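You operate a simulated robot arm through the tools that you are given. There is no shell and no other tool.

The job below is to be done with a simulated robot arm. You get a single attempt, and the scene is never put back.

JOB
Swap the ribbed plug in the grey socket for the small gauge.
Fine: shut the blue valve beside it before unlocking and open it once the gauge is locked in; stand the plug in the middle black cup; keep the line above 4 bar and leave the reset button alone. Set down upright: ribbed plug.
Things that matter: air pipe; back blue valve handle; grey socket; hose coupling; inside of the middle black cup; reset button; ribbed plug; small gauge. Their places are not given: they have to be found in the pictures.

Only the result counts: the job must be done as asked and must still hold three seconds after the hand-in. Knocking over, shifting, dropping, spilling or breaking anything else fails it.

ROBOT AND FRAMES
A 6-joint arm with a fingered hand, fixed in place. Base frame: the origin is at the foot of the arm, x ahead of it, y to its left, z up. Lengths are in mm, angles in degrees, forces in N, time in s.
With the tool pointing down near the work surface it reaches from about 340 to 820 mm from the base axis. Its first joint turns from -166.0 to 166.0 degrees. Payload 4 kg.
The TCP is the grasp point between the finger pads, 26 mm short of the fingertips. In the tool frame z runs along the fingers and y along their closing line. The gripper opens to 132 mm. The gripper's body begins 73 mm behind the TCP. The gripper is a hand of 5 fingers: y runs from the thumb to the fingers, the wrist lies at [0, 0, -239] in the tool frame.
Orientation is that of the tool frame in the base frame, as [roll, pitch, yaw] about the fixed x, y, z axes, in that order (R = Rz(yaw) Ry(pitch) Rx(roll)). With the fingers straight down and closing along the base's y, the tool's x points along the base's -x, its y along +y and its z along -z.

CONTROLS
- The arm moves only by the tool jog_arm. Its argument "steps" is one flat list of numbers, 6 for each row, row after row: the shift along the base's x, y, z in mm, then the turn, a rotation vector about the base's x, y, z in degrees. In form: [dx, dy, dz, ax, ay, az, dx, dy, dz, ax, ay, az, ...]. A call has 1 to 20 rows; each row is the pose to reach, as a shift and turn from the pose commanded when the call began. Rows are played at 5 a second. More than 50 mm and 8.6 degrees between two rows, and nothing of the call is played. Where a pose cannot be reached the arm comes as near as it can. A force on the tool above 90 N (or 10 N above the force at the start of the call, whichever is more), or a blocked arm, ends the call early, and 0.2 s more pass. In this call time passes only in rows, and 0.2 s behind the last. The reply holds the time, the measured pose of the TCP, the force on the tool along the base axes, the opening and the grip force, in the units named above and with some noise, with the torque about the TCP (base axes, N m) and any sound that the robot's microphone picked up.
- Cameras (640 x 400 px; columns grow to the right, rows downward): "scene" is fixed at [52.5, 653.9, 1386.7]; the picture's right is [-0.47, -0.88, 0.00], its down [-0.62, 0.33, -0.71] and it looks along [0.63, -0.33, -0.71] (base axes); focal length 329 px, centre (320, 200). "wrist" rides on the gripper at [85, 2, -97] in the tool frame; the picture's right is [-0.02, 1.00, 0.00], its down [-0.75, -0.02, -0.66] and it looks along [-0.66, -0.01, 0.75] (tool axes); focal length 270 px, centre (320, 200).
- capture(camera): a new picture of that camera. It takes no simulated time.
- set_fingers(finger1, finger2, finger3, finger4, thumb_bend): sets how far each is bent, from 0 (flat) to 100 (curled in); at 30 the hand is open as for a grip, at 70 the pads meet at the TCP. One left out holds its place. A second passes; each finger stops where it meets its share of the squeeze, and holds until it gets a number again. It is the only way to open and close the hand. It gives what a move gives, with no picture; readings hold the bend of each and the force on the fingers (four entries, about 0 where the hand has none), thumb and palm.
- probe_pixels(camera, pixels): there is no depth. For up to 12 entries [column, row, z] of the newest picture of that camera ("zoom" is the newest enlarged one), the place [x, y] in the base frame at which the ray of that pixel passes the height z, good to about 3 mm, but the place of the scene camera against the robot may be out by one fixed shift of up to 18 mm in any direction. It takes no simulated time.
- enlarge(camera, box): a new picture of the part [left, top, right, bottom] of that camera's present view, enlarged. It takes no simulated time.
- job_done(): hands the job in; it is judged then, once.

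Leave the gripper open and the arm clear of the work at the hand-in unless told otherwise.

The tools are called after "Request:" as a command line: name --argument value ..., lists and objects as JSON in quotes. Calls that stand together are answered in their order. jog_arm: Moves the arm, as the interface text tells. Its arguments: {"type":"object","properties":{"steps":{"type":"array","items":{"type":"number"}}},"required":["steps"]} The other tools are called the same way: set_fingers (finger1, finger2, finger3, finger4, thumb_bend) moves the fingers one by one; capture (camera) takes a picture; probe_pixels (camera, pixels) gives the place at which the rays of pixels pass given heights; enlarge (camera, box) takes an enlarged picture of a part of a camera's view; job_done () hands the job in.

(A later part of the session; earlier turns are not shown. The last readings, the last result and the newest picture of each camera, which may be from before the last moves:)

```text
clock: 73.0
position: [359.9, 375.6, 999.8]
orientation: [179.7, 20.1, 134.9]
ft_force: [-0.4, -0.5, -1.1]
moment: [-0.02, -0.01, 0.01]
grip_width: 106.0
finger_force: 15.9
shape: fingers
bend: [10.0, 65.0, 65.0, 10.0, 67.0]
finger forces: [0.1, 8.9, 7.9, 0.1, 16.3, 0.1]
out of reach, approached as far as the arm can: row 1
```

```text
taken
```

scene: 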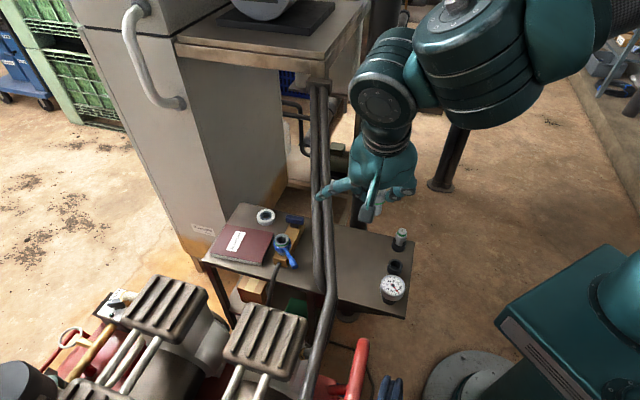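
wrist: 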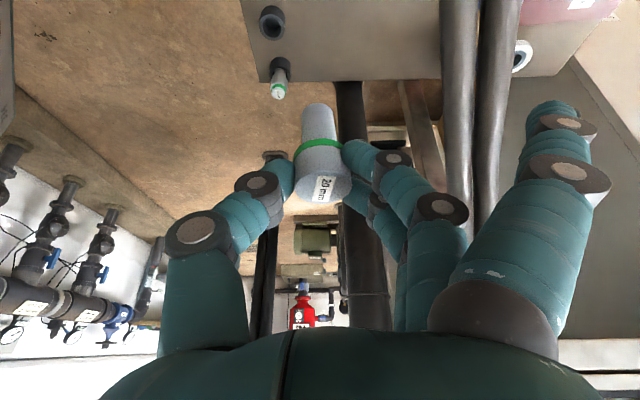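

I'm back on the near side with the plug held. With bearing −45° the cup row runs along the hand's forward axis, which keeps thumb and fingers clear of the neighbours. I go to above the middle cup at z≈800.

Request:
jog_arm --steps '[6, -26, -39, 0, 0, 0, 12, -52, -78, 0, 0, 0, 17, -78, -117, 0, 0, 0, 23, -104, -156, 0, 0, 0, 28.5, -129.5, -195, 0, 0, 0]'

Request:
capture --camera "wrist"

Request:
capture --camera "scene"

```text
clock: 74.2
position: [387.2, 246.7, 804.0]
orientation: [179.6, 20.1, 134.9]
ft_force: [0.6, 0.6, 0.3]
moment: [-0.01, 0.0, 0.05]
grip_width: 105.8
finger_force: 16.5
shape: fingers
bend: [10.0, 65.0, 65.0, 10.0, 67.0]
finger forces: [0.1, 8.9, 8.1, 0.0, 16.0, 0.1]
```

```text
taken
```

wrist: 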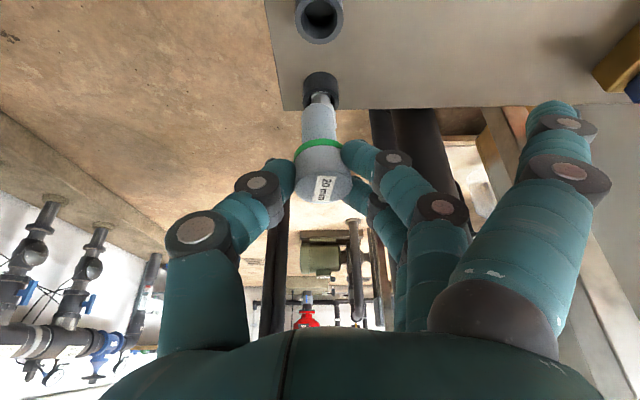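

```text
taken
```

scene: 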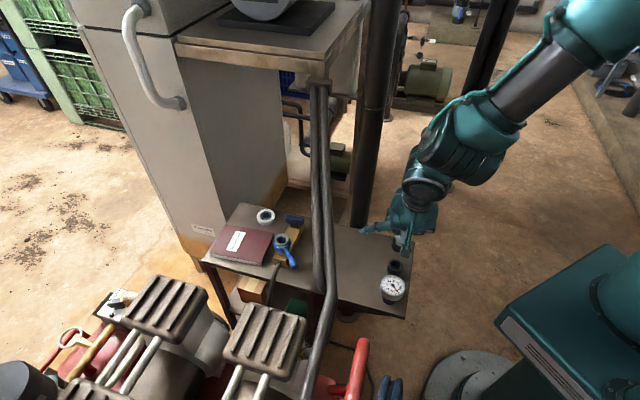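

The middle cup shows at (320,20) and the shank end at (318,105). I enlarge to check the alignment.

Request:
enlarge --camera "wrist" --box '[250, 0, 400, 120]'

Request:
probe_pixels --camera "wrist" --pixels '[[320, 18, 640], [320, 22, 640], [320, 18, 636]]'

```text
3.33 times, centred on (325, 60) of wrist
```

zoom: 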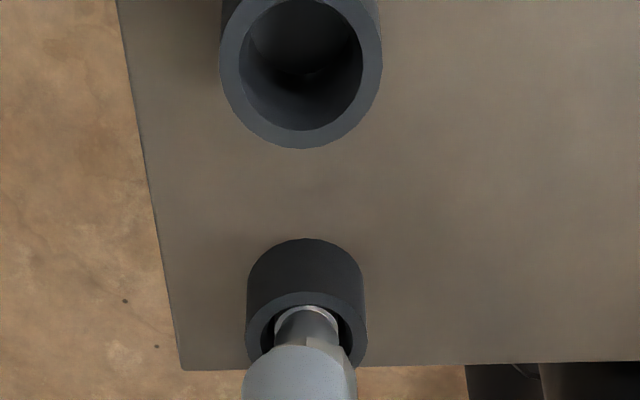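

```text
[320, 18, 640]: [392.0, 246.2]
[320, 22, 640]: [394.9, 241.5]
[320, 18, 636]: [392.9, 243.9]
```

The rim centre is about (392.5,244.5), laterally aligned with the shank. I shift 1 mm forward and descend to just above the rim to check.

Request:
jog_arm --steps '[1, -1, -30, 0, 0, 0, 1, -1, -60, 0, 0, 0, 1, -1, -90, 0, 0, 0]'

Request:
capture --camera "wrist"

Request:
enlarge --camera "wrist" --box '[250, 30, 400, 150]'

Request:
enlarge --camera "scene" --box '[360, 220, 430, 310]'

```text
clock: 75.0
position: [389.1, 244.8, 713.5]
orientation: [179.8, 20.1, 134.9]
ft_force: [0.7, 0.0, 0.0]
moment: [0.0, 0.0, -0.03]
grip_width: 105.5
finger_force: 16.7
shape: fingers
bend: [10.0, 65.0, 65.0, 10.0, 67.0]
finger forces: [0.0, 8.9, 8.2, 0.0, 15.9, 0.0]
```

```text
taken
```

wrist: 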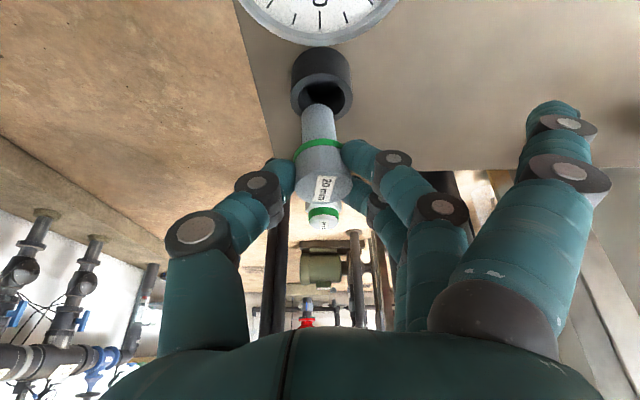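

```text
3.33 times, centred on (325, 90) of wrist
```

zoom: 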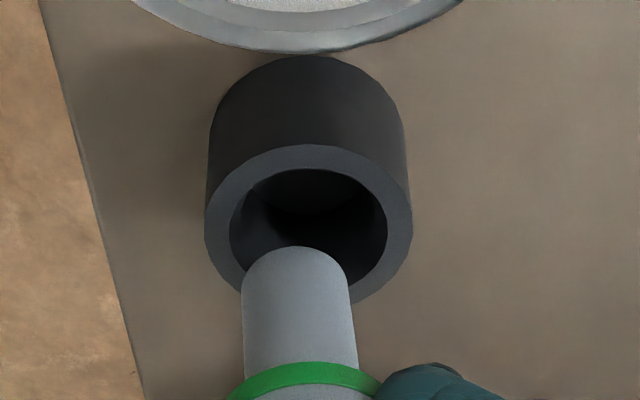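

```text
4.44 times, centred on (395, 265) of scene
```

zoom: 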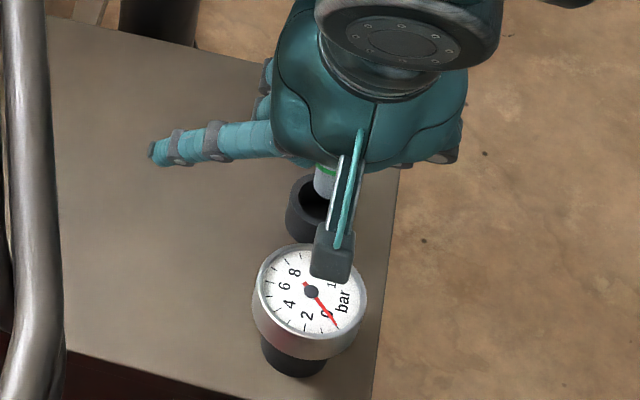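

The shank sits about 2 mm left of the cup's centre. I shift 2 mm right and about 1 mm forward, then lower in small steps with force checks.

Request:
jog_arm --steps '[2.2, 0.6, 0, 0, 0, 0, 2.2, 0.6, -6, 0, 0, 0]'

Request:
enlarge --camera "wrist" --box '[250, 30, 400, 150]'

```text
clock: 75.6
position: [391.7, 246.0, 708.9]
orientation: [179.6, 20.1, 135.0]
ft_force: [-1.0, -0.6, 6.7]
moment: [-0.07, -0.01, 0.01]
grip_width: 106.2
finger_force: 17.8
shape: fingers
bend: [10.0, 66.0, 66.0, 10.0, 67.0]
finger forces: [0.1, 9.4, 8.5, 0.0, 18.4, 0.1]
```

```text
3.33 times, centred on (325, 90) of wrist
```

zoom: 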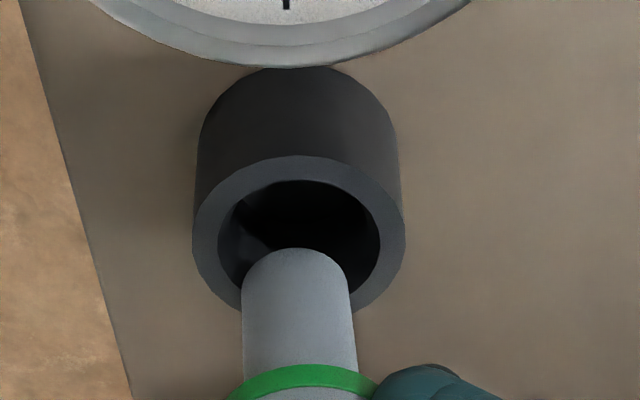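

Contact at 6.7 N: the shank end is on the far rim. Working back from the pixels, the plug leans about 14°, its bottom end forward. I rise 15 mm, untilt the hand by 14° so the plug hangs upright, shift to re-centre, and look again.

Request:
jog_arm --steps '[0, 0, 15, 0, 0, 0, 1.9, -1.9, 15, 4.95, 4.95, 0, 3.75, -3.75, 15, 9.9, 9.9, 0]'

Request:
capture --camera "wrist"

Request:
enlarge --camera "wrist" --box '[250, 30, 400, 150]'

Request:
enlarge --camera "scene" --box '[360, 220, 430, 310]'

```text
clock: 76.4
position: [395.4, 241.7, 723.6]
orientation: [179.8, 6.0, 135.0]
ft_force: [-0.6, -0.3, -0.1]
moment: [-0.04, -0.04, -0.01]
grip_width: 106.1
finger_force: 17.7
shape: fingers
bend: [10.0, 65.0, 66.0, 10.0, 67.0]
finger forces: [0.1, 9.5, 8.6, 0.0, 16.9, 0.1]
```

```text
taken
```

wrist: 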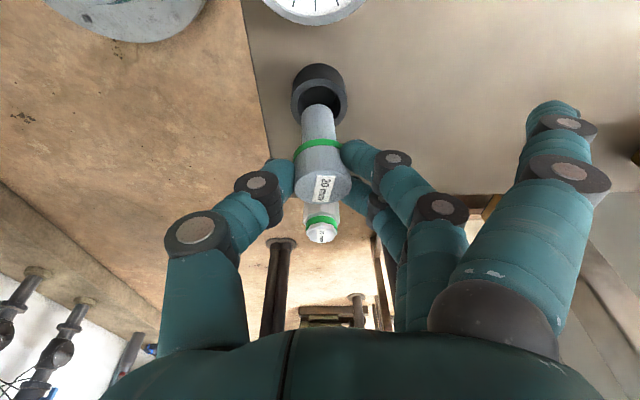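

```text
3.33 times, centred on (325, 90) of wrist
```

zoom: 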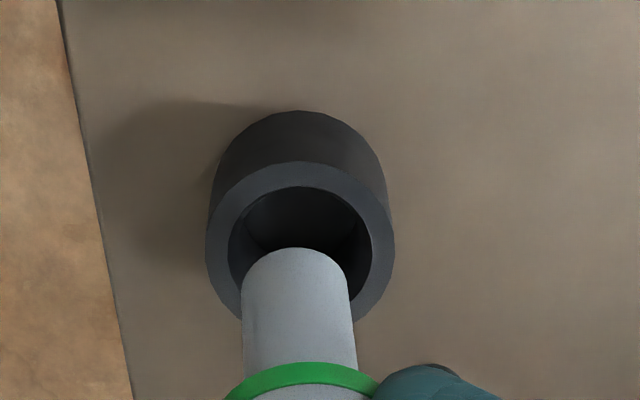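

```text
4.44 times, centred on (395, 265) of scene
```

zoom: 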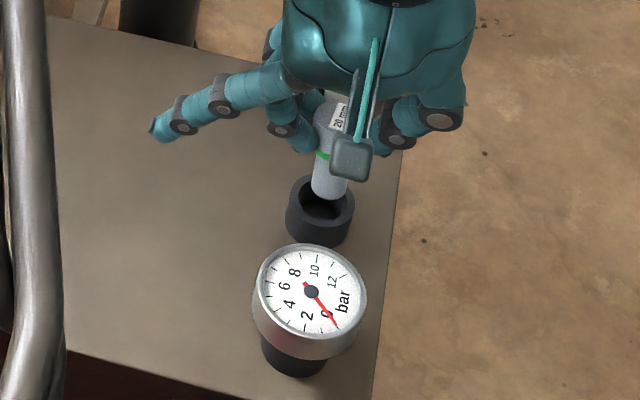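

Now the plug is upright within about 1°, and the cup is 2.5 mm back from it. I correct that and lower into the cup.

Request:
jog_arm --steps '[-1.8, 1.8, -4, 0, 0, 0, -1.8, 1.8, -12, 0, 0, 0, -1.8, 1.8, -20, 0, 0, 0]'

Request:
enlarge --camera "wrist" --box '[250, 30, 400, 150]'

```text
clock: 77.2
position: [394.3, 242.6, 705.0]
orientation: [179.7, 6.3, 134.9]
ft_force: [4.8, -3.3, 16.1]
moment: [-0.11, -0.04, 0.05]
grip_width: 104.2
finger_force: 20.6
shape: fingers
bend: [10.0, 66.0, 66.0, 10.0, 68.0]
finger forces: [0.0, 11.3, 10.6, 0.0, 20.0, 0.0]
```

```text
3.33 times, centred on (325, 90) of wrist
```

zoom: 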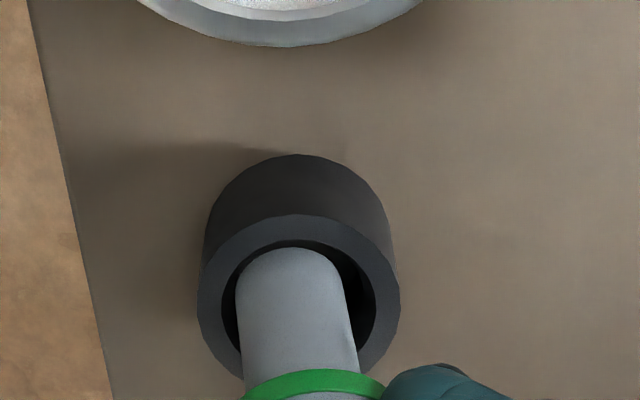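

There is a 16 N push, with a sideways part, from the upper-left inner edge of the cup, where the shank touches in the zoom. I rise 4 mm, shift about 3 mm the other way, and lower again.

Request:
jog_arm --steps '[0, 0, 4, 0, 0, 0, 2.8, -0.7, 4, 0, 0, 0, 2.8, -0.7, 0, 0, 0, 0]'

Request:
enlarge --camera "wrist" --box '[250, 30, 400, 150]'

Request:
enlarge --camera "scene" --box '[370, 230, 420, 290]'

```text
clock: 78.0
position: [397.0, 242.9, 703.7]
orientation: [179.8, 6.1, 134.8]
ft_force: [-0.3, -0.4, 0.1]
moment: [0.0, 0.01, 0.01]
grip_width: 104.5
finger_force: 17.4
shape: fingers
bend: [10.0, 66.0, 66.0, 10.0, 68.0]
finger forces: [0.1, 10.0, 8.4, 0.1, 16.7, 0.0]
```

```text
3.33 times, centred on (325, 90) of wrist
```

zoom: 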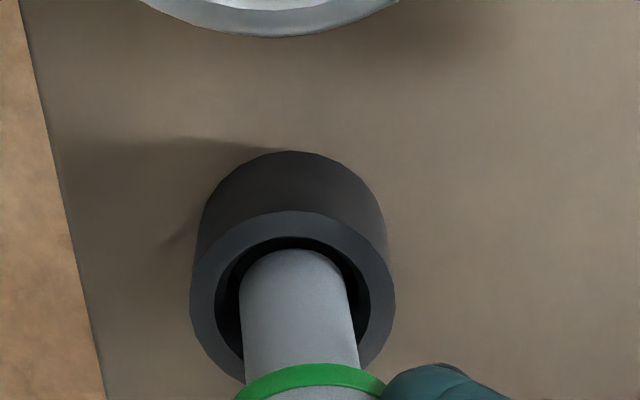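

```text
6.67 times, centred on (395, 260) of scene
```

zoom: 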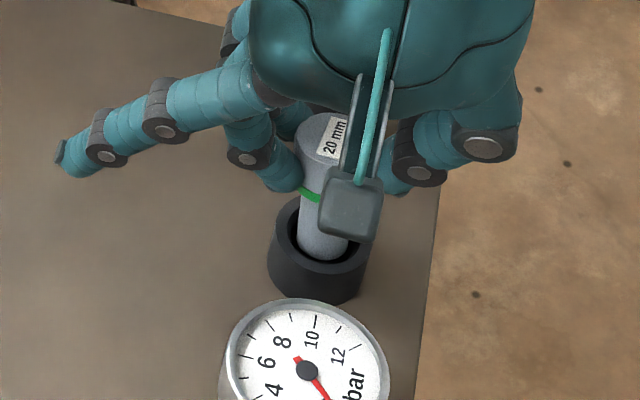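

Force is zero now, and the scene zoom shows the shank inside the cup mouth. I lower further in small steps until it meets the floor.

Request:
jog_arm --steps '[0, 0, -4, 0, 0, 0, 0, 0, -8, 0, 0, 0]'

Request:
jog_arm --steps '[0, 0, -3, 0, 0, 0, 0, 0, -6, 0, 0, 0]'

Request:
enlarge --camera "scene" --box '[370, 230, 420, 290]'

```text
clock: 78.6
position: [395.9, 243.4, 696.5]
orientation: [179.7, 6.1, 135.0]
ft_force: [0.2, 0.5, -0.2]
moment: [0.01, 0.0, 0.0]
grip_width: 104.7
finger_force: 17.9
shape: fingers
bend: [10.0, 66.0, 66.0, 10.0, 68.0]
finger forces: [0.0, 10.1, 8.4, 0.1, 16.7, 0.1]
```

```text
clock: 79.2
position: [395.3, 241.9, 690.1]
orientation: [179.8, 6.1, 134.9]
ft_force: [-1.2, -0.1, 0.3]
moment: [0.01, 0.02, 0.01]
grip_width: 104.4
finger_force: 17.9
shape: fingers
bend: [10.0, 66.0, 66.0, 10.0, 68.0]
finger forces: [0.0, 10.1, 8.3, 0.0, 16.9, 0.0]
```

```text
6.67 times, centred on (395, 260) of scene
```

zoom: 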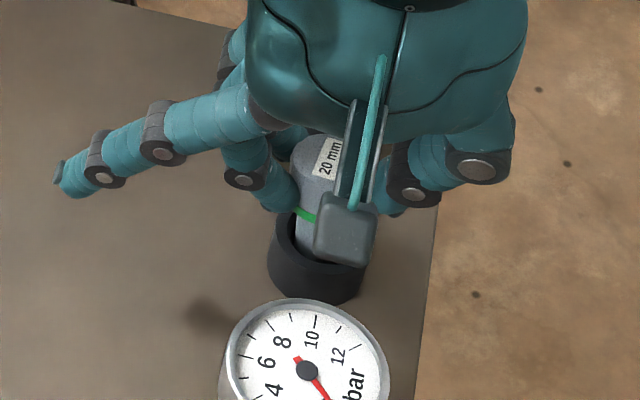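

Still no contact. I continue 3 mm at a time.

Request:
jog_arm --steps '[0, 0, -2, 0, 0, 0, 0, 0, -4, 0, 0, 0]'

Request:
jog_arm --steps '[0, 0, -2, 0, 0, 0, 0, 0, -4, 0, 0, 0]'

```text
clock: 79.8
position: [396.4, 242.1, 688.9]
orientation: [179.6, 6.2, 134.8]
ft_force: [-4.3, -0.6, 32.7]
moment: [-0.08, 0.1, 0.0]
grip_width: 105.1
finger_force: 23.5
shape: fingers
bend: [10.0, 68.0, 68.0, 10.0, 69.0]
finger forces: [0.0, 13.2, 8.3, 0.0, 25.4, 0.0]
```

```text
clock: 80.4
position: [395.2, 241.3, 683.9]
orientation: [179.8, 6.1, 134.9]
ft_force: [-5.4, 0.0, 33.7]
moment: [-0.04, 0.14, 0.03]
grip_width: 104.0
finger_force: 23.4
shape: fingers
bend: [10.0, 69.0, 69.0, 10.0, 69.0]
finger forces: [0.0, 13.7, 8.2, 0.1, 24.5, 0.0]
```

The plug stands on the cup floor: 33 N up, then slipping slightly in the grip. I ease up 1 mm and open thumb and fingers.

Request:
jog_arm --steps '[0, 0, 1, 0, 0, 0]'

Request:
set_fingers --finger2 55 --finger3 55 --thumb_bend 55

Request:
capture --camera "wrist"

Request:
enlarge --camera "scene" --box '[370, 230, 420, 290]'

```text
clock: 80.8
position: [395.1, 242.4, 684.3]
orientation: [179.8, 6.0, 134.9]
ft_force: [-3.4, -0.2, 24.8]
moment: [-0.03, 0.06, 0.02]
grip_width: 104.3
finger_force: 22.1
shape: fingers
bend: [10.0, 69.0, 69.0, 10.0, 69.0]
finger forces: [0.0, 13.0, 8.4, 0.0, 22.7, 0.0]
```

```text
clock: 81.8
position: [396.0, 242.6, 683.4]
orientation: [179.7, 6.0, 135.0]
ft_force: [-0.5, -0.1, 0.1]
moment: [-0.02, 0.02, -0.03]
grip_width: 118.5
finger_force: 0.0
shape: fingers
bend: [10.0, 55.0, 55.0, 10.0, 55.0]
finger forces: [0.0, 0.0, 0.0, 0.0, 0.1, 0.1]
```

```text
taken
```

wrist: 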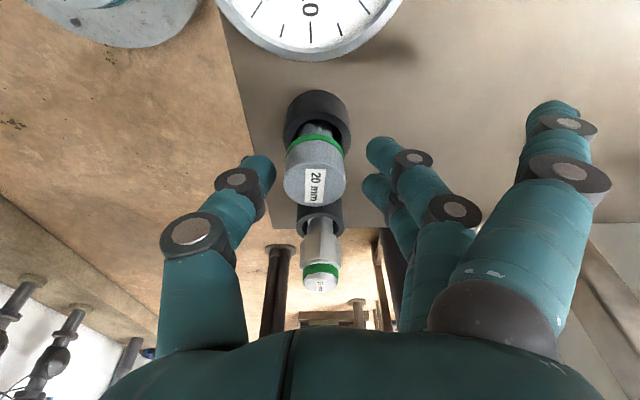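

```text
6.67 times, centred on (395, 260) of scene
```

zoom: 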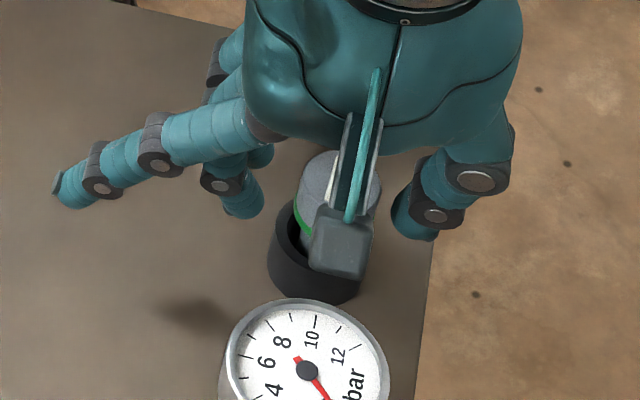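

The plug is released and stands in the middle cup. I open a little more, rise straight up and check it.

Request:
set_fingers --finger2 35 --finger3 35 --thumb_bend 35

Request:
jog_arm --steps '[0, 0, 20, 0, 0, 0, 0, 0, 50, 0, 0, 0, 0, 0, 90, 0, 0, 0, -10, 10, 120, 0, 0, 0]'

Request:
capture --camera "wrist"

Request:
enlarge --camera "scene" --box '[360, 220, 430, 310]'

```text
clock: 82.8
position: [396.4, 240.1, 683.2]
orientation: [179.8, 6.2, 134.9]
ft_force: [-0.6, 0.8, -0.3]
moment: [-0.04, -0.02, -0.04]
grip_width: 150.8
finger_force: 0.0
shape: fingers
bend: [10.0, 35.0, 35.0, 10.0, 35.0]
finger forces: [0.0, 0.0, 0.0, 0.0, 0.1, 0.0]
```

```text
clock: 83.8
position: [386.9, 252.6, 801.8]
orientation: [179.7, 6.0, 135.0]
ft_force: [-0.5, 0.4, -0.9]
moment: [-0.02, -0.03, 0.06]
grip_width: 150.8
finger_force: 0.1
shape: fingers
bend: [10.0, 35.0, 35.0, 10.0, 35.0]
finger forces: [0.0, 0.1, 0.0, 0.1, 0.0, 0.0]
```

```text
taken
```

wrist: 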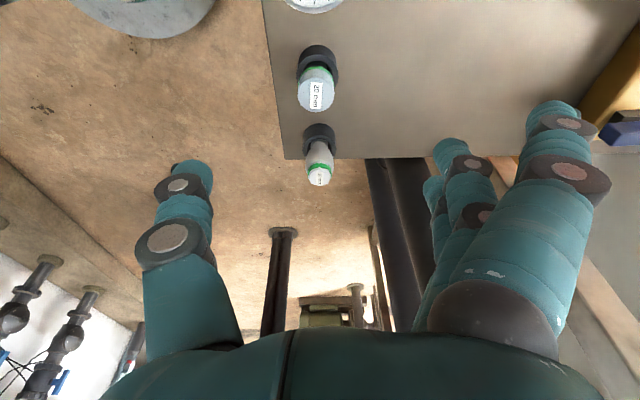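

```text
4.44 times, centred on (395, 265) of scene
```

zoom: 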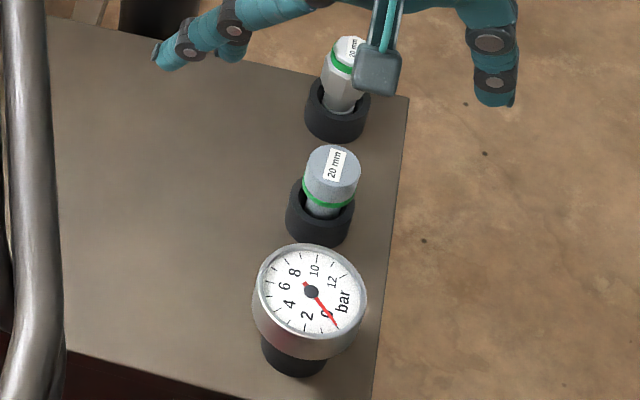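

The ribbed plug stands upright in the middle cup. Next is the gauge: I move along the row to see it properly from above.

Request:
jog_arm --steps '[-17, 19, 5, 0, 0, 0, -34, 38, 10, 0, 0, 0, -52, 58, 20, 0, 0, 0]'

Request:
capture --camera "wrist"

Request:
enlarge --camera "wrist" --box '[230, 0, 410, 130]'

```text
clock: 84.6
position: [335.4, 309.1, 824.0]
orientation: [179.8, 6.1, 135.0]
ft_force: [-0.2, 0.5, 0.0]
moment: [0.02, -0.04, 0.01]
grip_width: 151.0
finger_force: 0.1
shape: fingers
bend: [10.0, 35.0, 35.0, 10.0, 35.0]
finger forces: [0.0, 0.0, 0.0, 0.0, 0.1, 0.0]
```

```text
taken
```

wrist: 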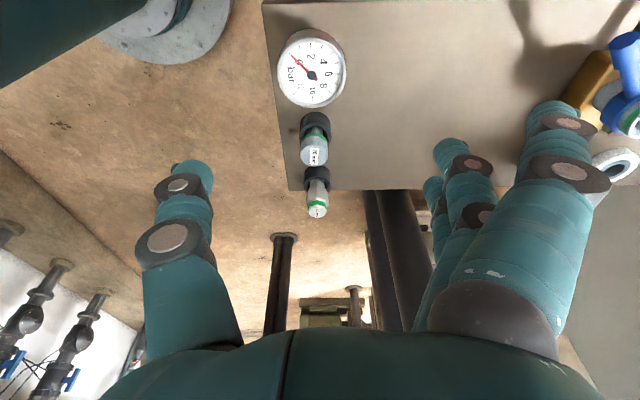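

```text
3.08 times, centred on (320, 65) of wrist
```

zoom: 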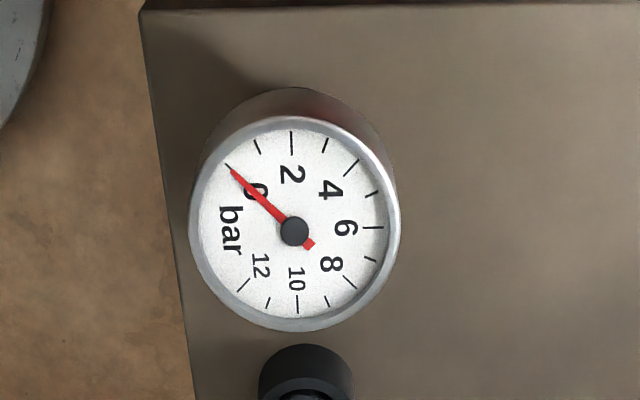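

The gauge is a 57 mm head, its top at z≈682 with a body about 22 mm tall, centred near (331,306.5). I tilt back to 20°, the angle needed at the socket, open to 35 and go above it to check the alignment.

Request:
jog_arm --steps '[-4, 0, -25, -4.95, -4.95, 0, -8, -0.3, -54, -9.9, -9.9, 0]'

Request:
capture --camera "wrist"

Request:
enlarge --camera "wrist" --box '[220, 0, 420, 170]'

```text
clock: 85.2
position: [327.5, 308.3, 771.0]
orientation: [179.7, 20.2, 134.8]
ft_force: [0.9, -0.1, 0.5]
moment: [-0.03, -0.01, 0.0]
grip_width: 150.9
finger_force: 0.1
shape: fingers
bend: [10.0, 35.0, 35.0, 10.0, 35.0]
finger forces: [0.0, 0.1, 0.0, 0.0, 0.0, 0.0]
```

```text
taken
```

wrist: 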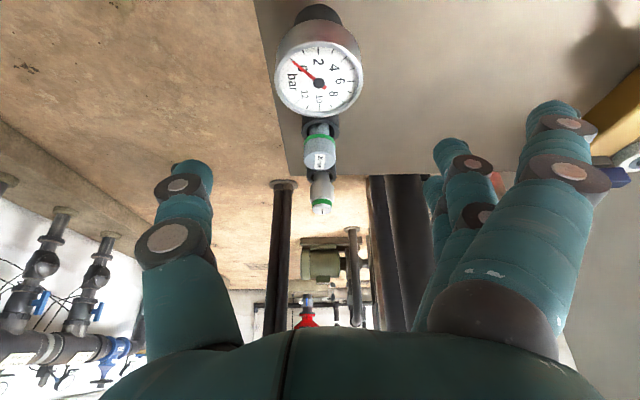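

```text
2.35 times, centred on (320, 85) of wrist
```

zoom: 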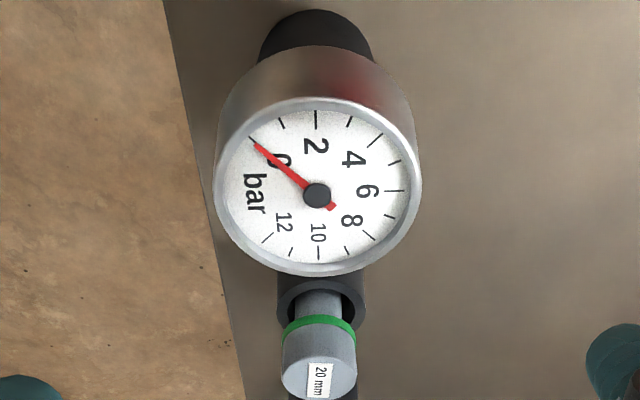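

The dial centre at (319,79.5) means shifting 2 mm back. I apply that and descend to z≈688, straddling the gauge head.

Request:
jog_arm --steps '[-1.6, 1.6, -30, 0, 0, 0, -1.6, 1.6, -60, 0, 0, 0, -1.6, 1.6, -83, 0, 0, 0]'

Request:
set_fingers --finger2 45 --finger3 45 --thumb_bend 45

Request:
capture --camera "wrist"

Request:
enlarge --camera "wrist" --box '[210, 80, 430, 240]'

Request:
enlarge --camera "scene" --box '[350, 230, 430, 320]'

```text
clock: 86.0
position: [326.3, 312.3, 685.8]
orientation: [179.8, 20.1, 135.0]
ft_force: [0.0, 0.1, 0.0]
moment: [-0.01, 0.0, -0.02]
grip_width: 150.8
finger_force: 0.2
shape: fingers
bend: [10.0, 35.0, 35.0, 10.0, 35.0]
finger forces: [0.1, 0.0, 0.1, 0.0, 0.1, 0.1]
```

```text
clock: 87.0
position: [325.1, 311.7, 687.2]
orientation: [179.7, 20.1, 135.0]
ft_force: [0.6, 0.6, 0.4]
moment: [0.01, -0.04, 0.0]
grip_width: 135.9
finger_force: 0.1
shape: fingers
bend: [10.0, 45.0, 45.0, 10.0, 45.0]
finger forces: [0.0, 0.0, 0.0, 0.0, 0.0, 0.0]
```

```text
taken
```

wrist: 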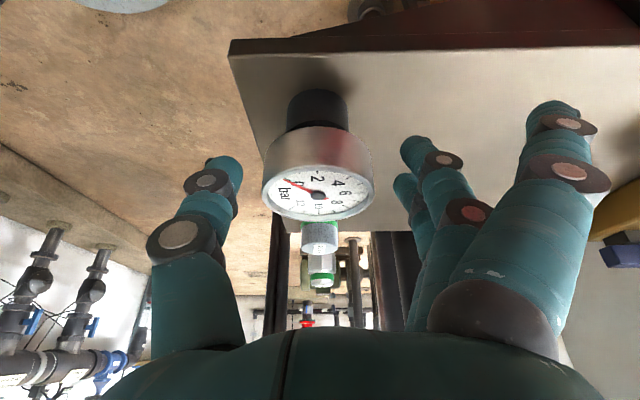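

```text
2.50 times, centred on (320, 160) of wrist
```

zoom: 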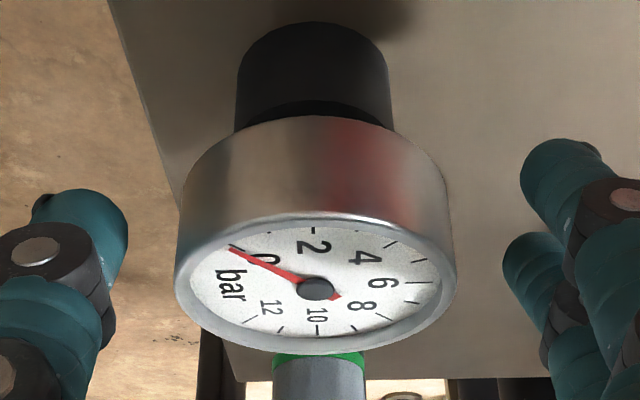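

```text
4.44 times, centred on (390, 275) of scene
```

zoom: 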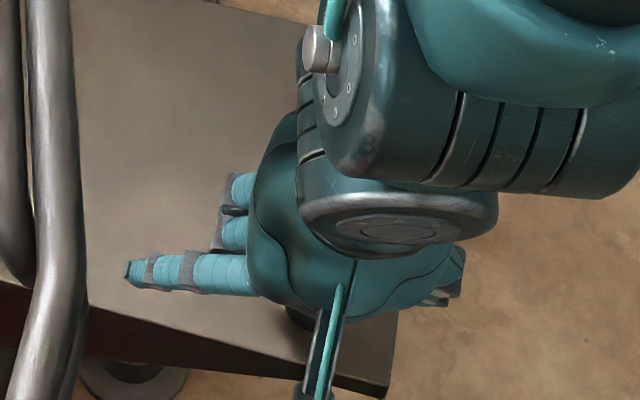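

The body spans z 664–685 and the tips would contact at about 664–672, so I raise 5 mm to grip mid-body, then close.

Request:
jog_arm --steps '[0, 0, 5, 0, 0, 0]'

Request:
set_fingers --finger2 75 --finger3 75 --thumb_bend 75

Request:
capture --camera "wrist"

Request:
enlarge --camera "wrist" --box '[210, 80, 430, 240]'

```text
clock: 87.4
position: [324.9, 311.2, 690.9]
orientation: [179.8, 20.2, 134.9]
ft_force: [0.3, -0.2, 0.4]
moment: [0.0, 0.0, -0.02]
grip_width: 136.2
finger_force: 0.2
shape: fingers
bend: [10.0, 45.0, 45.0, 10.0, 45.0]
finger forces: [0.1, 0.0, 0.0, 0.0, 0.0, 0.1]
```

```text
clock: 88.4
position: [325.3, 311.0, 692.1]
orientation: [179.7, 20.1, 134.9]
ft_force: [-5.3, -3.7, 0.2]
moment: [-0.16, 0.24, -0.03]
grip_width: 115.5
finger_force: 21.7
shape: fingers
bend: [10.0, 52.0, 51.0, 10.0, 64.0]
finger forces: [0.0, 9.1, 9.6, 0.0, 24.5, 0.0]
```

```text
taken
```

wrist: 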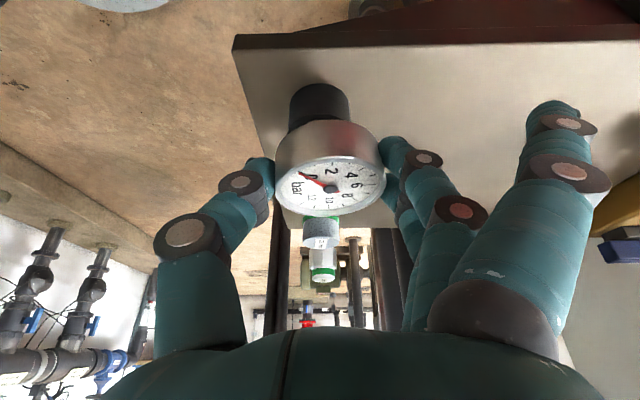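

```text
2.50 times, centred on (320, 160) of wrist
```

zoom: 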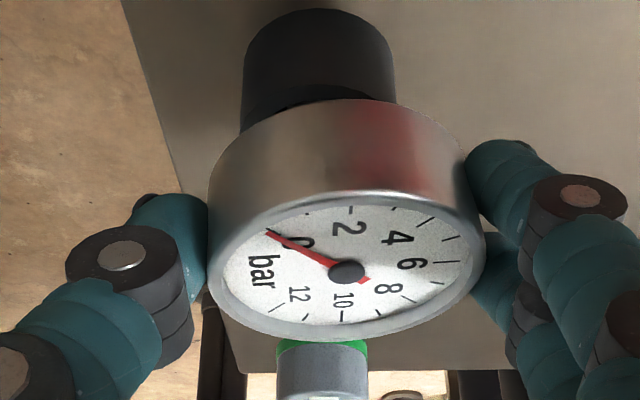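

The thumb pushed the gauge a few millimetres to the finger side and it leans slightly; the tool feels −6 N that way. I move the hand 5 mm towards the thumb side to straighten it in its cup.

Request:
jog_arm --steps '[-1.8, -1.8, 0, 0, 0, 0, -3.6, -3.6, 0, 0, 0, 0]'

Request:
enlarge --camera "wrist" --box '[210, 80, 430, 240]'

```text
clock: 89.0
position: [321.2, 307.8, 690.8]
orientation: [179.7, 20.0, 134.8]
ft_force: [-0.4, -0.7, -0.3]
moment: [0.03, 0.02, -0.03]
grip_width: 114.2
finger_force: 21.2
shape: fingers
bend: [10.0, 51.0, 50.0, 10.0, 65.0]
finger forces: [0.0, 11.2, 10.5, 0.0, 20.5, 0.0]
```

```text
2.50 times, centred on (320, 160) of wrist
```

zoom: 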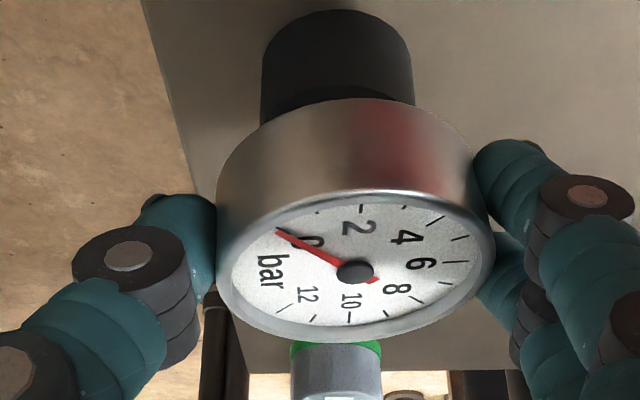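

The grip is balanced now, 21.7 N against 20.5 N, with no side load and only a small lean. I lift the gauge out of its cup.

Request:
jog_arm --steps '[0, 0, 10, 0, 0, 0, 0, 0, 25, 0, 0, 0, 0, 0, 45, 0, 0, 0, 0, 0, 75, 0, 0, 0, 0, 0, 110, 0, 0, 0]'

Request:
capture --camera "wrist"

Request:
enlarge --camera "scene" --box '[340, 200, 440, 310]'

```text
clock: 90.2
position: [321.2, 307.4, 800.2]
orientation: [179.9, 20.1, 134.9]
ft_force: [0.7, -0.3, -0.6]
moment: [0.01, -0.04, -0.05]
grip_width: 112.5
finger_force: 20.3
shape: fingers
bend: [10.0, 51.0, 50.0, 10.0, 65.0]
finger forces: [0.0, 11.3, 9.3, 0.1, 19.8, 0.0]
```

```text
taken
```

wrist: 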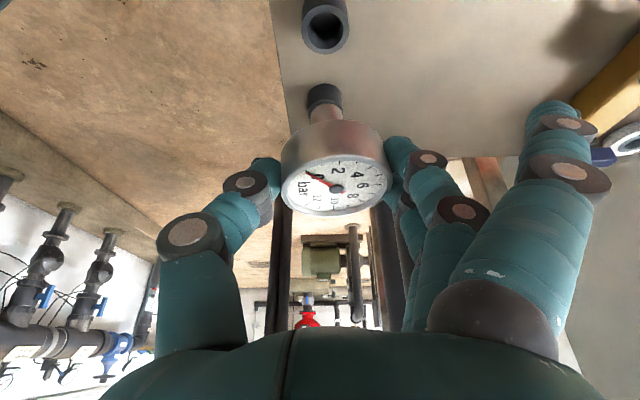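

```text
3.64 times, centred on (390, 255) of scene
```

zoom: 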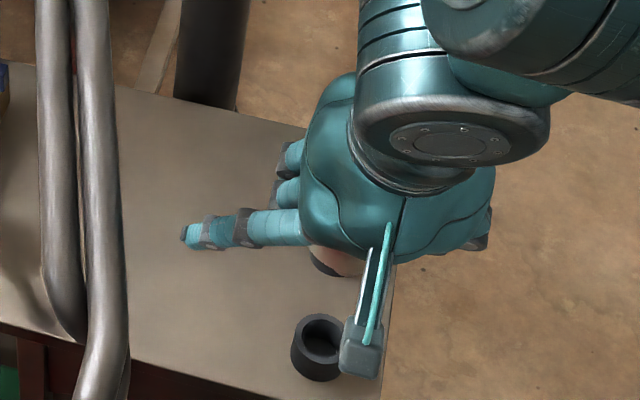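

The gauge is lifted. I enlarge to see its stem and how it hangs.

Request:
enlarge --camera "wrist" --box '[240, 60, 420, 230]'

```text
2.35 times, centred on (330, 145) of wrist
```

zoom: 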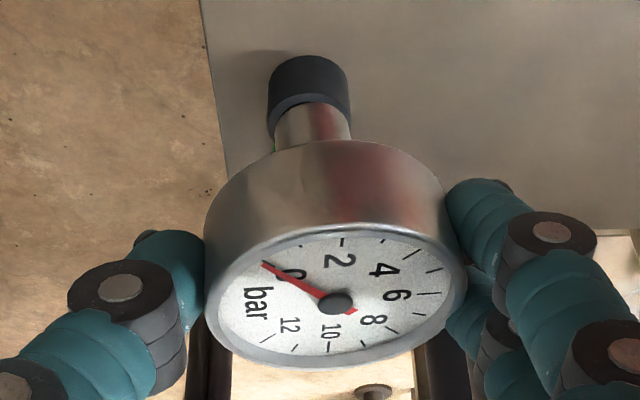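

The gauge leans about 5.6° with its top to the finger side, and no measurable pitch. I roll the hand 5.6° to stand it upright, then rise to the crossing height on this side of the pipe.

Request:
jog_arm --steps '[0, 0, 0, 2, -2, 0, 0, 0, 0, 4, -4, 0]'

Request:
jog_arm --steps '[8, 14, 40, 0, 0, 0, 16, 28, 80, 0, 0, 0, 24, 42, 120, 0, 0, 0, 31, 55, 160, 0, 0, 0, 38, 68, 198, 0, 0, 0]'

Request:
capture --camera "wrist"

Request:
capture --camera "scene"

```text
clock: 90.8
position: [319.9, 307.1, 801.1]
orientation: [173.7, 20.1, 132.8]
ft_force: [0.2, 1.0, -1.0]
moment: [0.01, 0.01, 0.02]
grip_width: 112.4
finger_force: 19.9
shape: fingers
bend: [10.0, 51.0, 51.0, 10.0, 65.0]
finger forces: [0.0, 11.2, 8.7, 0.0, 19.6, 0.0]
```

```text
clock: 92.0
position: [360.6, 374.2, 1000.8]
orientation: [173.7, 19.9, 132.9]
ft_force: [0.3, -0.1, 0.2]
moment: [0.02, 0.02, 0.02]
grip_width: 112.2
finger_force: 19.7
shape: fingers
bend: [10.0, 51.0, 51.0, 10.0, 65.0]
finger forces: [0.1, 10.3, 8.9, 0.0, 19.7, 0.0]
```

```text
taken
```

wrist: 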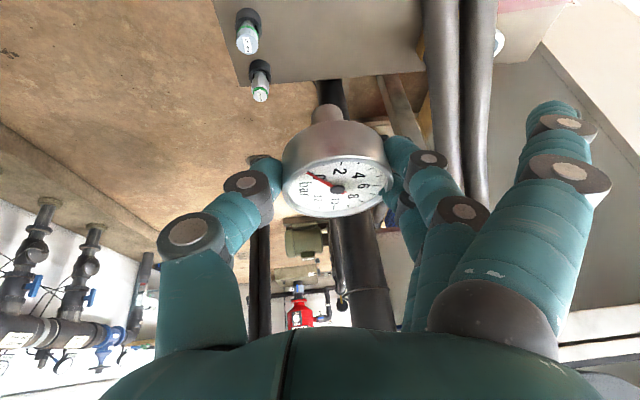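

```text
taken
```

scene: 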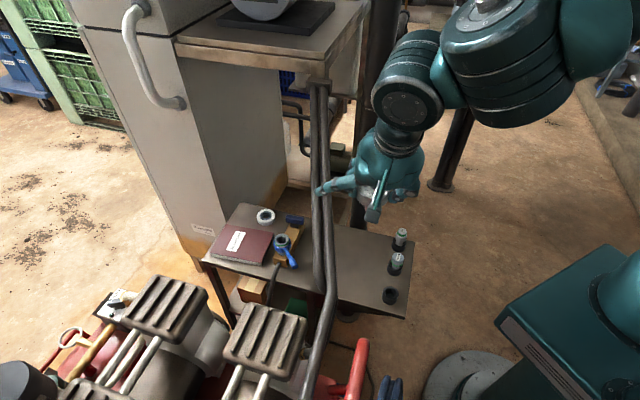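

I cross the pipe with the gauge the same way, lowering gradually as I go outwards.

Request:
jog_arm --steps '[19.2, 35.1, 0, 0, 0, 0, 38.4, 70.2, -2, 0, 0, 0, 57.6, 105.3, -8, 0, 0, 0, 76.8, 140.4, -13, 0, 0, 0, 84, 153.5, -30, 0, 0, 0, 91.2, 166.7, -54, 0, 0, 0]'

Request:
capture --camera "wrist"

```text
clock: 93.4
position: [450.5, 542.4, 946.8]
orientation: [173.7, 20.0, 132.9]
ft_force: [0.2, -0.9, -0.8]
moment: [-0.01, 0.03, 0.04]
grip_width: 112.2
finger_force: 19.5
shape: fingers
bend: [10.0, 51.0, 51.0, 10.0, 65.0]
finger forces: [0.1, 10.2, 9.1, 0.0, 19.5, 0.1]
```

```text
taken
```

wrist: 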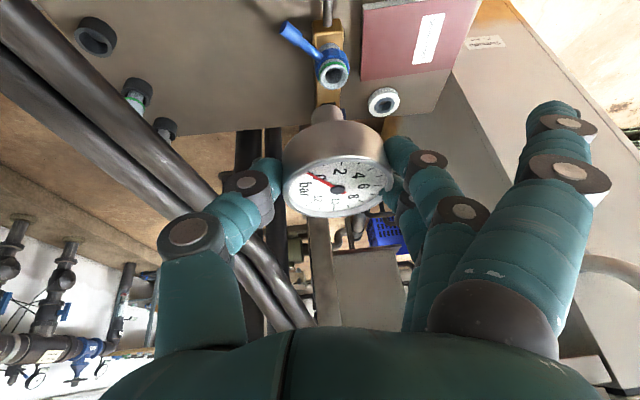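

Clear again. I lower further outwards and then slide along towards the socket.

Request:
jog_arm --steps '[4, 8, -20, 0, 0, 0, 8.6, 15.8, -40, 0, 0, 0, 15.4, 28, -66, 0, 0, 0, 42, 14, -74, 0, 0, 0, 68, 0, -82, 0, 0, 0]'

Request:
capture --camera "wrist"

Request:
capture --camera "scene"

```text
clock: 94.6
position: [518.4, 541.8, 861.6]
orientation: [173.8, 20.0, 132.9]
ft_force: [-0.4, -0.8, -1.5]
moment: [-0.02, 0.03, -0.02]
grip_width: 111.9
finger_force: 19.4
shape: fingers
bend: [10.0, 51.0, 51.0, 10.0, 65.0]
finger forces: [0.0, 9.9, 9.1, 0.0, 19.6, 0.1]
```

```text
taken
```

wrist: 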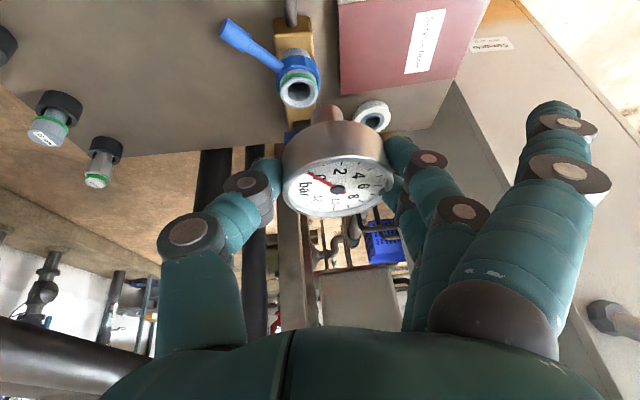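

```text
taken
```

scene: 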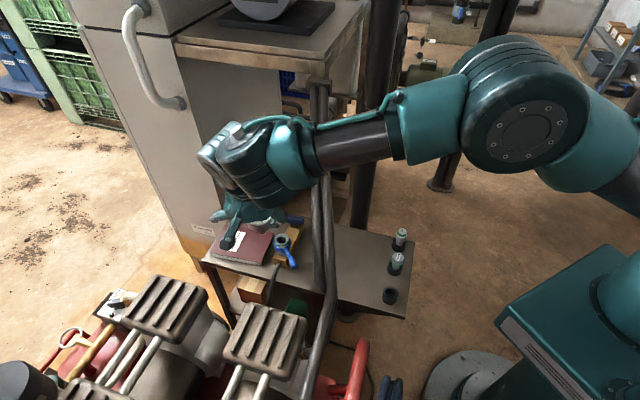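

Next I turn the hand 24° more about the vertical, to bearing about −69°, so the palm stays farther from the pipe during insertion.

Request:
jog_arm --steps '[0, 0, 0, 0, 0, -8, 2, 0, 0, 0, 0, -16, 4, 0, 0, 0, 0, -24]'

Request:
capture --camera "wrist"

Request:
capture --camera "scene"

```text
clock: 95.4
position: [489.7, 541.7, 847.2]
orientation: [173.9, 20.0, 108.7]
ft_force: [0.1, 0.1, -1.3]
moment: [0.01, 0.05, -0.02]
grip_width: 112.2
finger_force: 19.6
shape: fingers
bend: [10.0, 51.0, 51.0, 10.0, 65.0]
finger forces: [0.0, 9.7, 9.6, 0.0, 19.6, 0.0]
out of reach, approached as far as the arm can: row 3
```

```text
taken
```

wrist: 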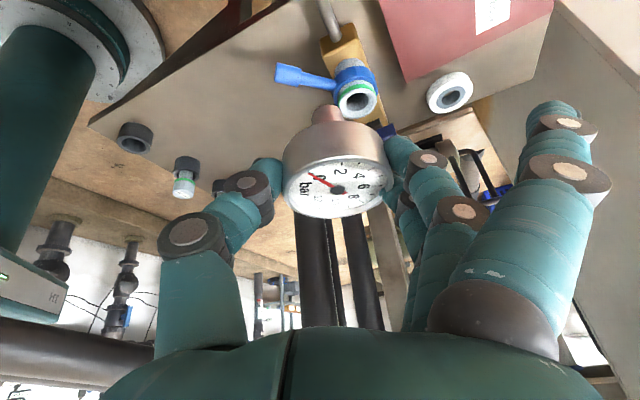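

```text
taken
```

scene: 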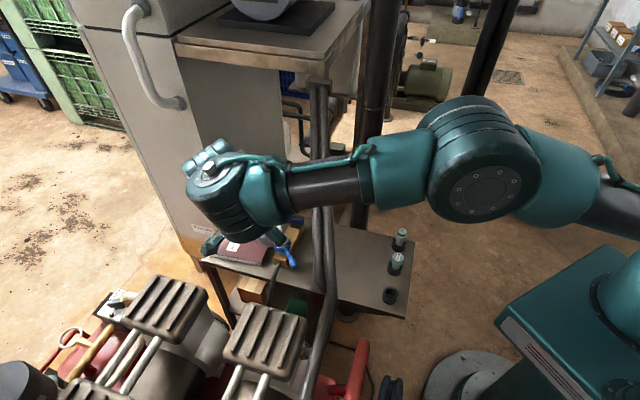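

The turn hit the reach limit and the hand drifted about 33 mm, still in free space with no contact. Lower down there is more reach, so I go to just beyond the socket at z≈800.

Request:
jog_arm --steps '[20, -11, -18, 0, 0, 0, 45, -24, -34, 0, 0, 0, 70, -37, -47, 0, 0, 0]'

Request:
capture --camera "wrist"

Request:
capture --camera "scene"

```text
clock: 96.2
position: [558.3, 506.6, 798.7]
orientation: [173.8, 19.9, 108.9]
ft_force: [-0.1, 0.1, -1.0]
moment: [0.03, -0.02, -0.01]
grip_width: 111.9
finger_force: 19.7
shape: fingers
bend: [10.0, 51.0, 51.0, 10.0, 65.0]
finger forces: [0.1, 9.7, 9.7, 0.0, 19.6, 0.1]
```

```text
taken
```

wrist: 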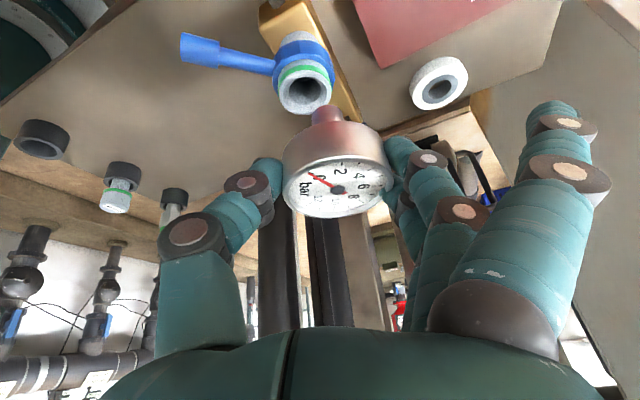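

```text
taken
```

scene: 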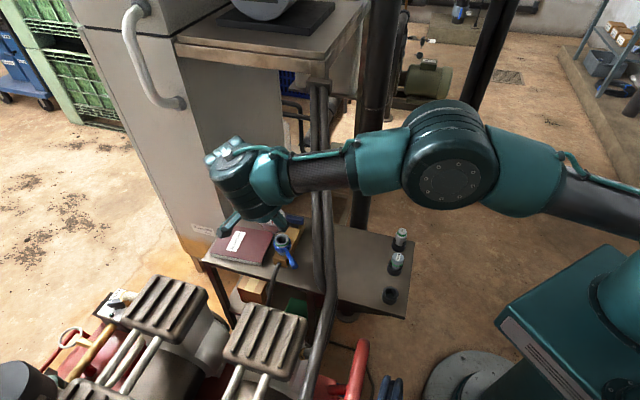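

The socket hole is at (305,93) and the gauge stem at (328,115). I enlarge to measure both.

Request:
enlarge --camera "wrist" --box '[240, 40, 400, 160]'

Request:
probe_pixels --camera "wrist" --pixels '[[305, 94, 703], [305, 94, 698], [328, 110, 741]]'

```text
3.33 times, centred on (320, 100) of wrist
```

zoom: 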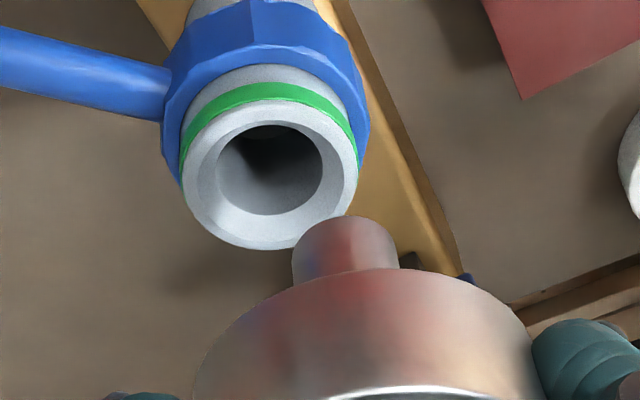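

```text
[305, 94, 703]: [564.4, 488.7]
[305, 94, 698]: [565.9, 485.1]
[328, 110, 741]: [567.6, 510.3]
```

Socket centre is about (564.2,489.8) and the gauge axis about (569.7,506.4). I shift (−5.5,−16.6) and lower to just above the funnel to check.

Request:
jog_arm --steps '[-2.7, -8.3, -8, 0, 0, 0, -5.5, -16.6, -16, 0, 0, 0, -5.5, -16.6, -26, 0, 0, 0]'

Request:
capture --camera "wrist"

Request:
enlarge --camera "wrist" --box '[240, 40, 400, 160]'

Request:
enlarge --camera "scene" --box '[245, 190, 335, 270]'

```text
clock: 97.0
position: [552.6, 487.8, 773.5]
orientation: [173.7, 20.0, 108.9]
ft_force: [0.0, 0.6, -0.8]
moment: [0.0, 0.03, 0.02]
grip_width: 112.0
finger_force: 19.1
shape: fingers
bend: [10.0, 51.0, 51.0, 10.0, 65.0]
finger forces: [0.1, 9.5, 9.6, 0.0, 19.4, 0.0]
```

```text
taken
```

wrist: 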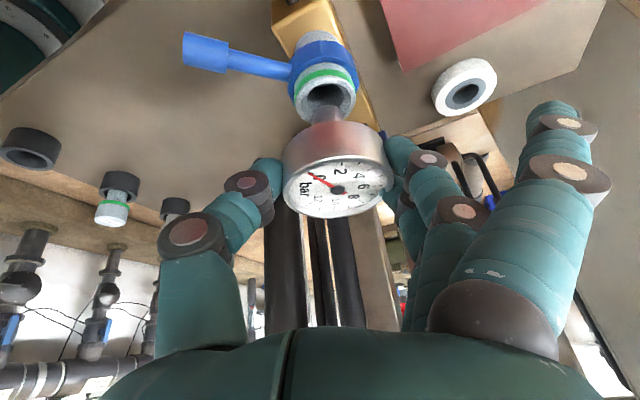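

```text
3.33 times, centred on (320, 100) of wrist
```

zoom: 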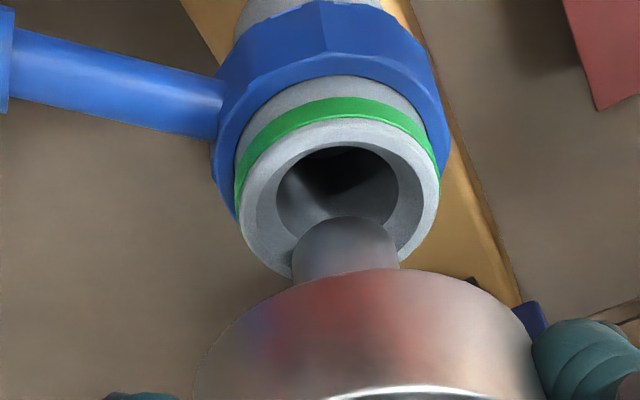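

```text
5.00 times, centred on (290, 230) of scene
```

zoom: 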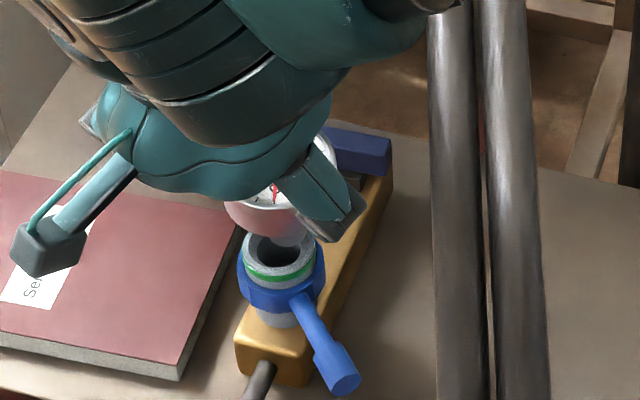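

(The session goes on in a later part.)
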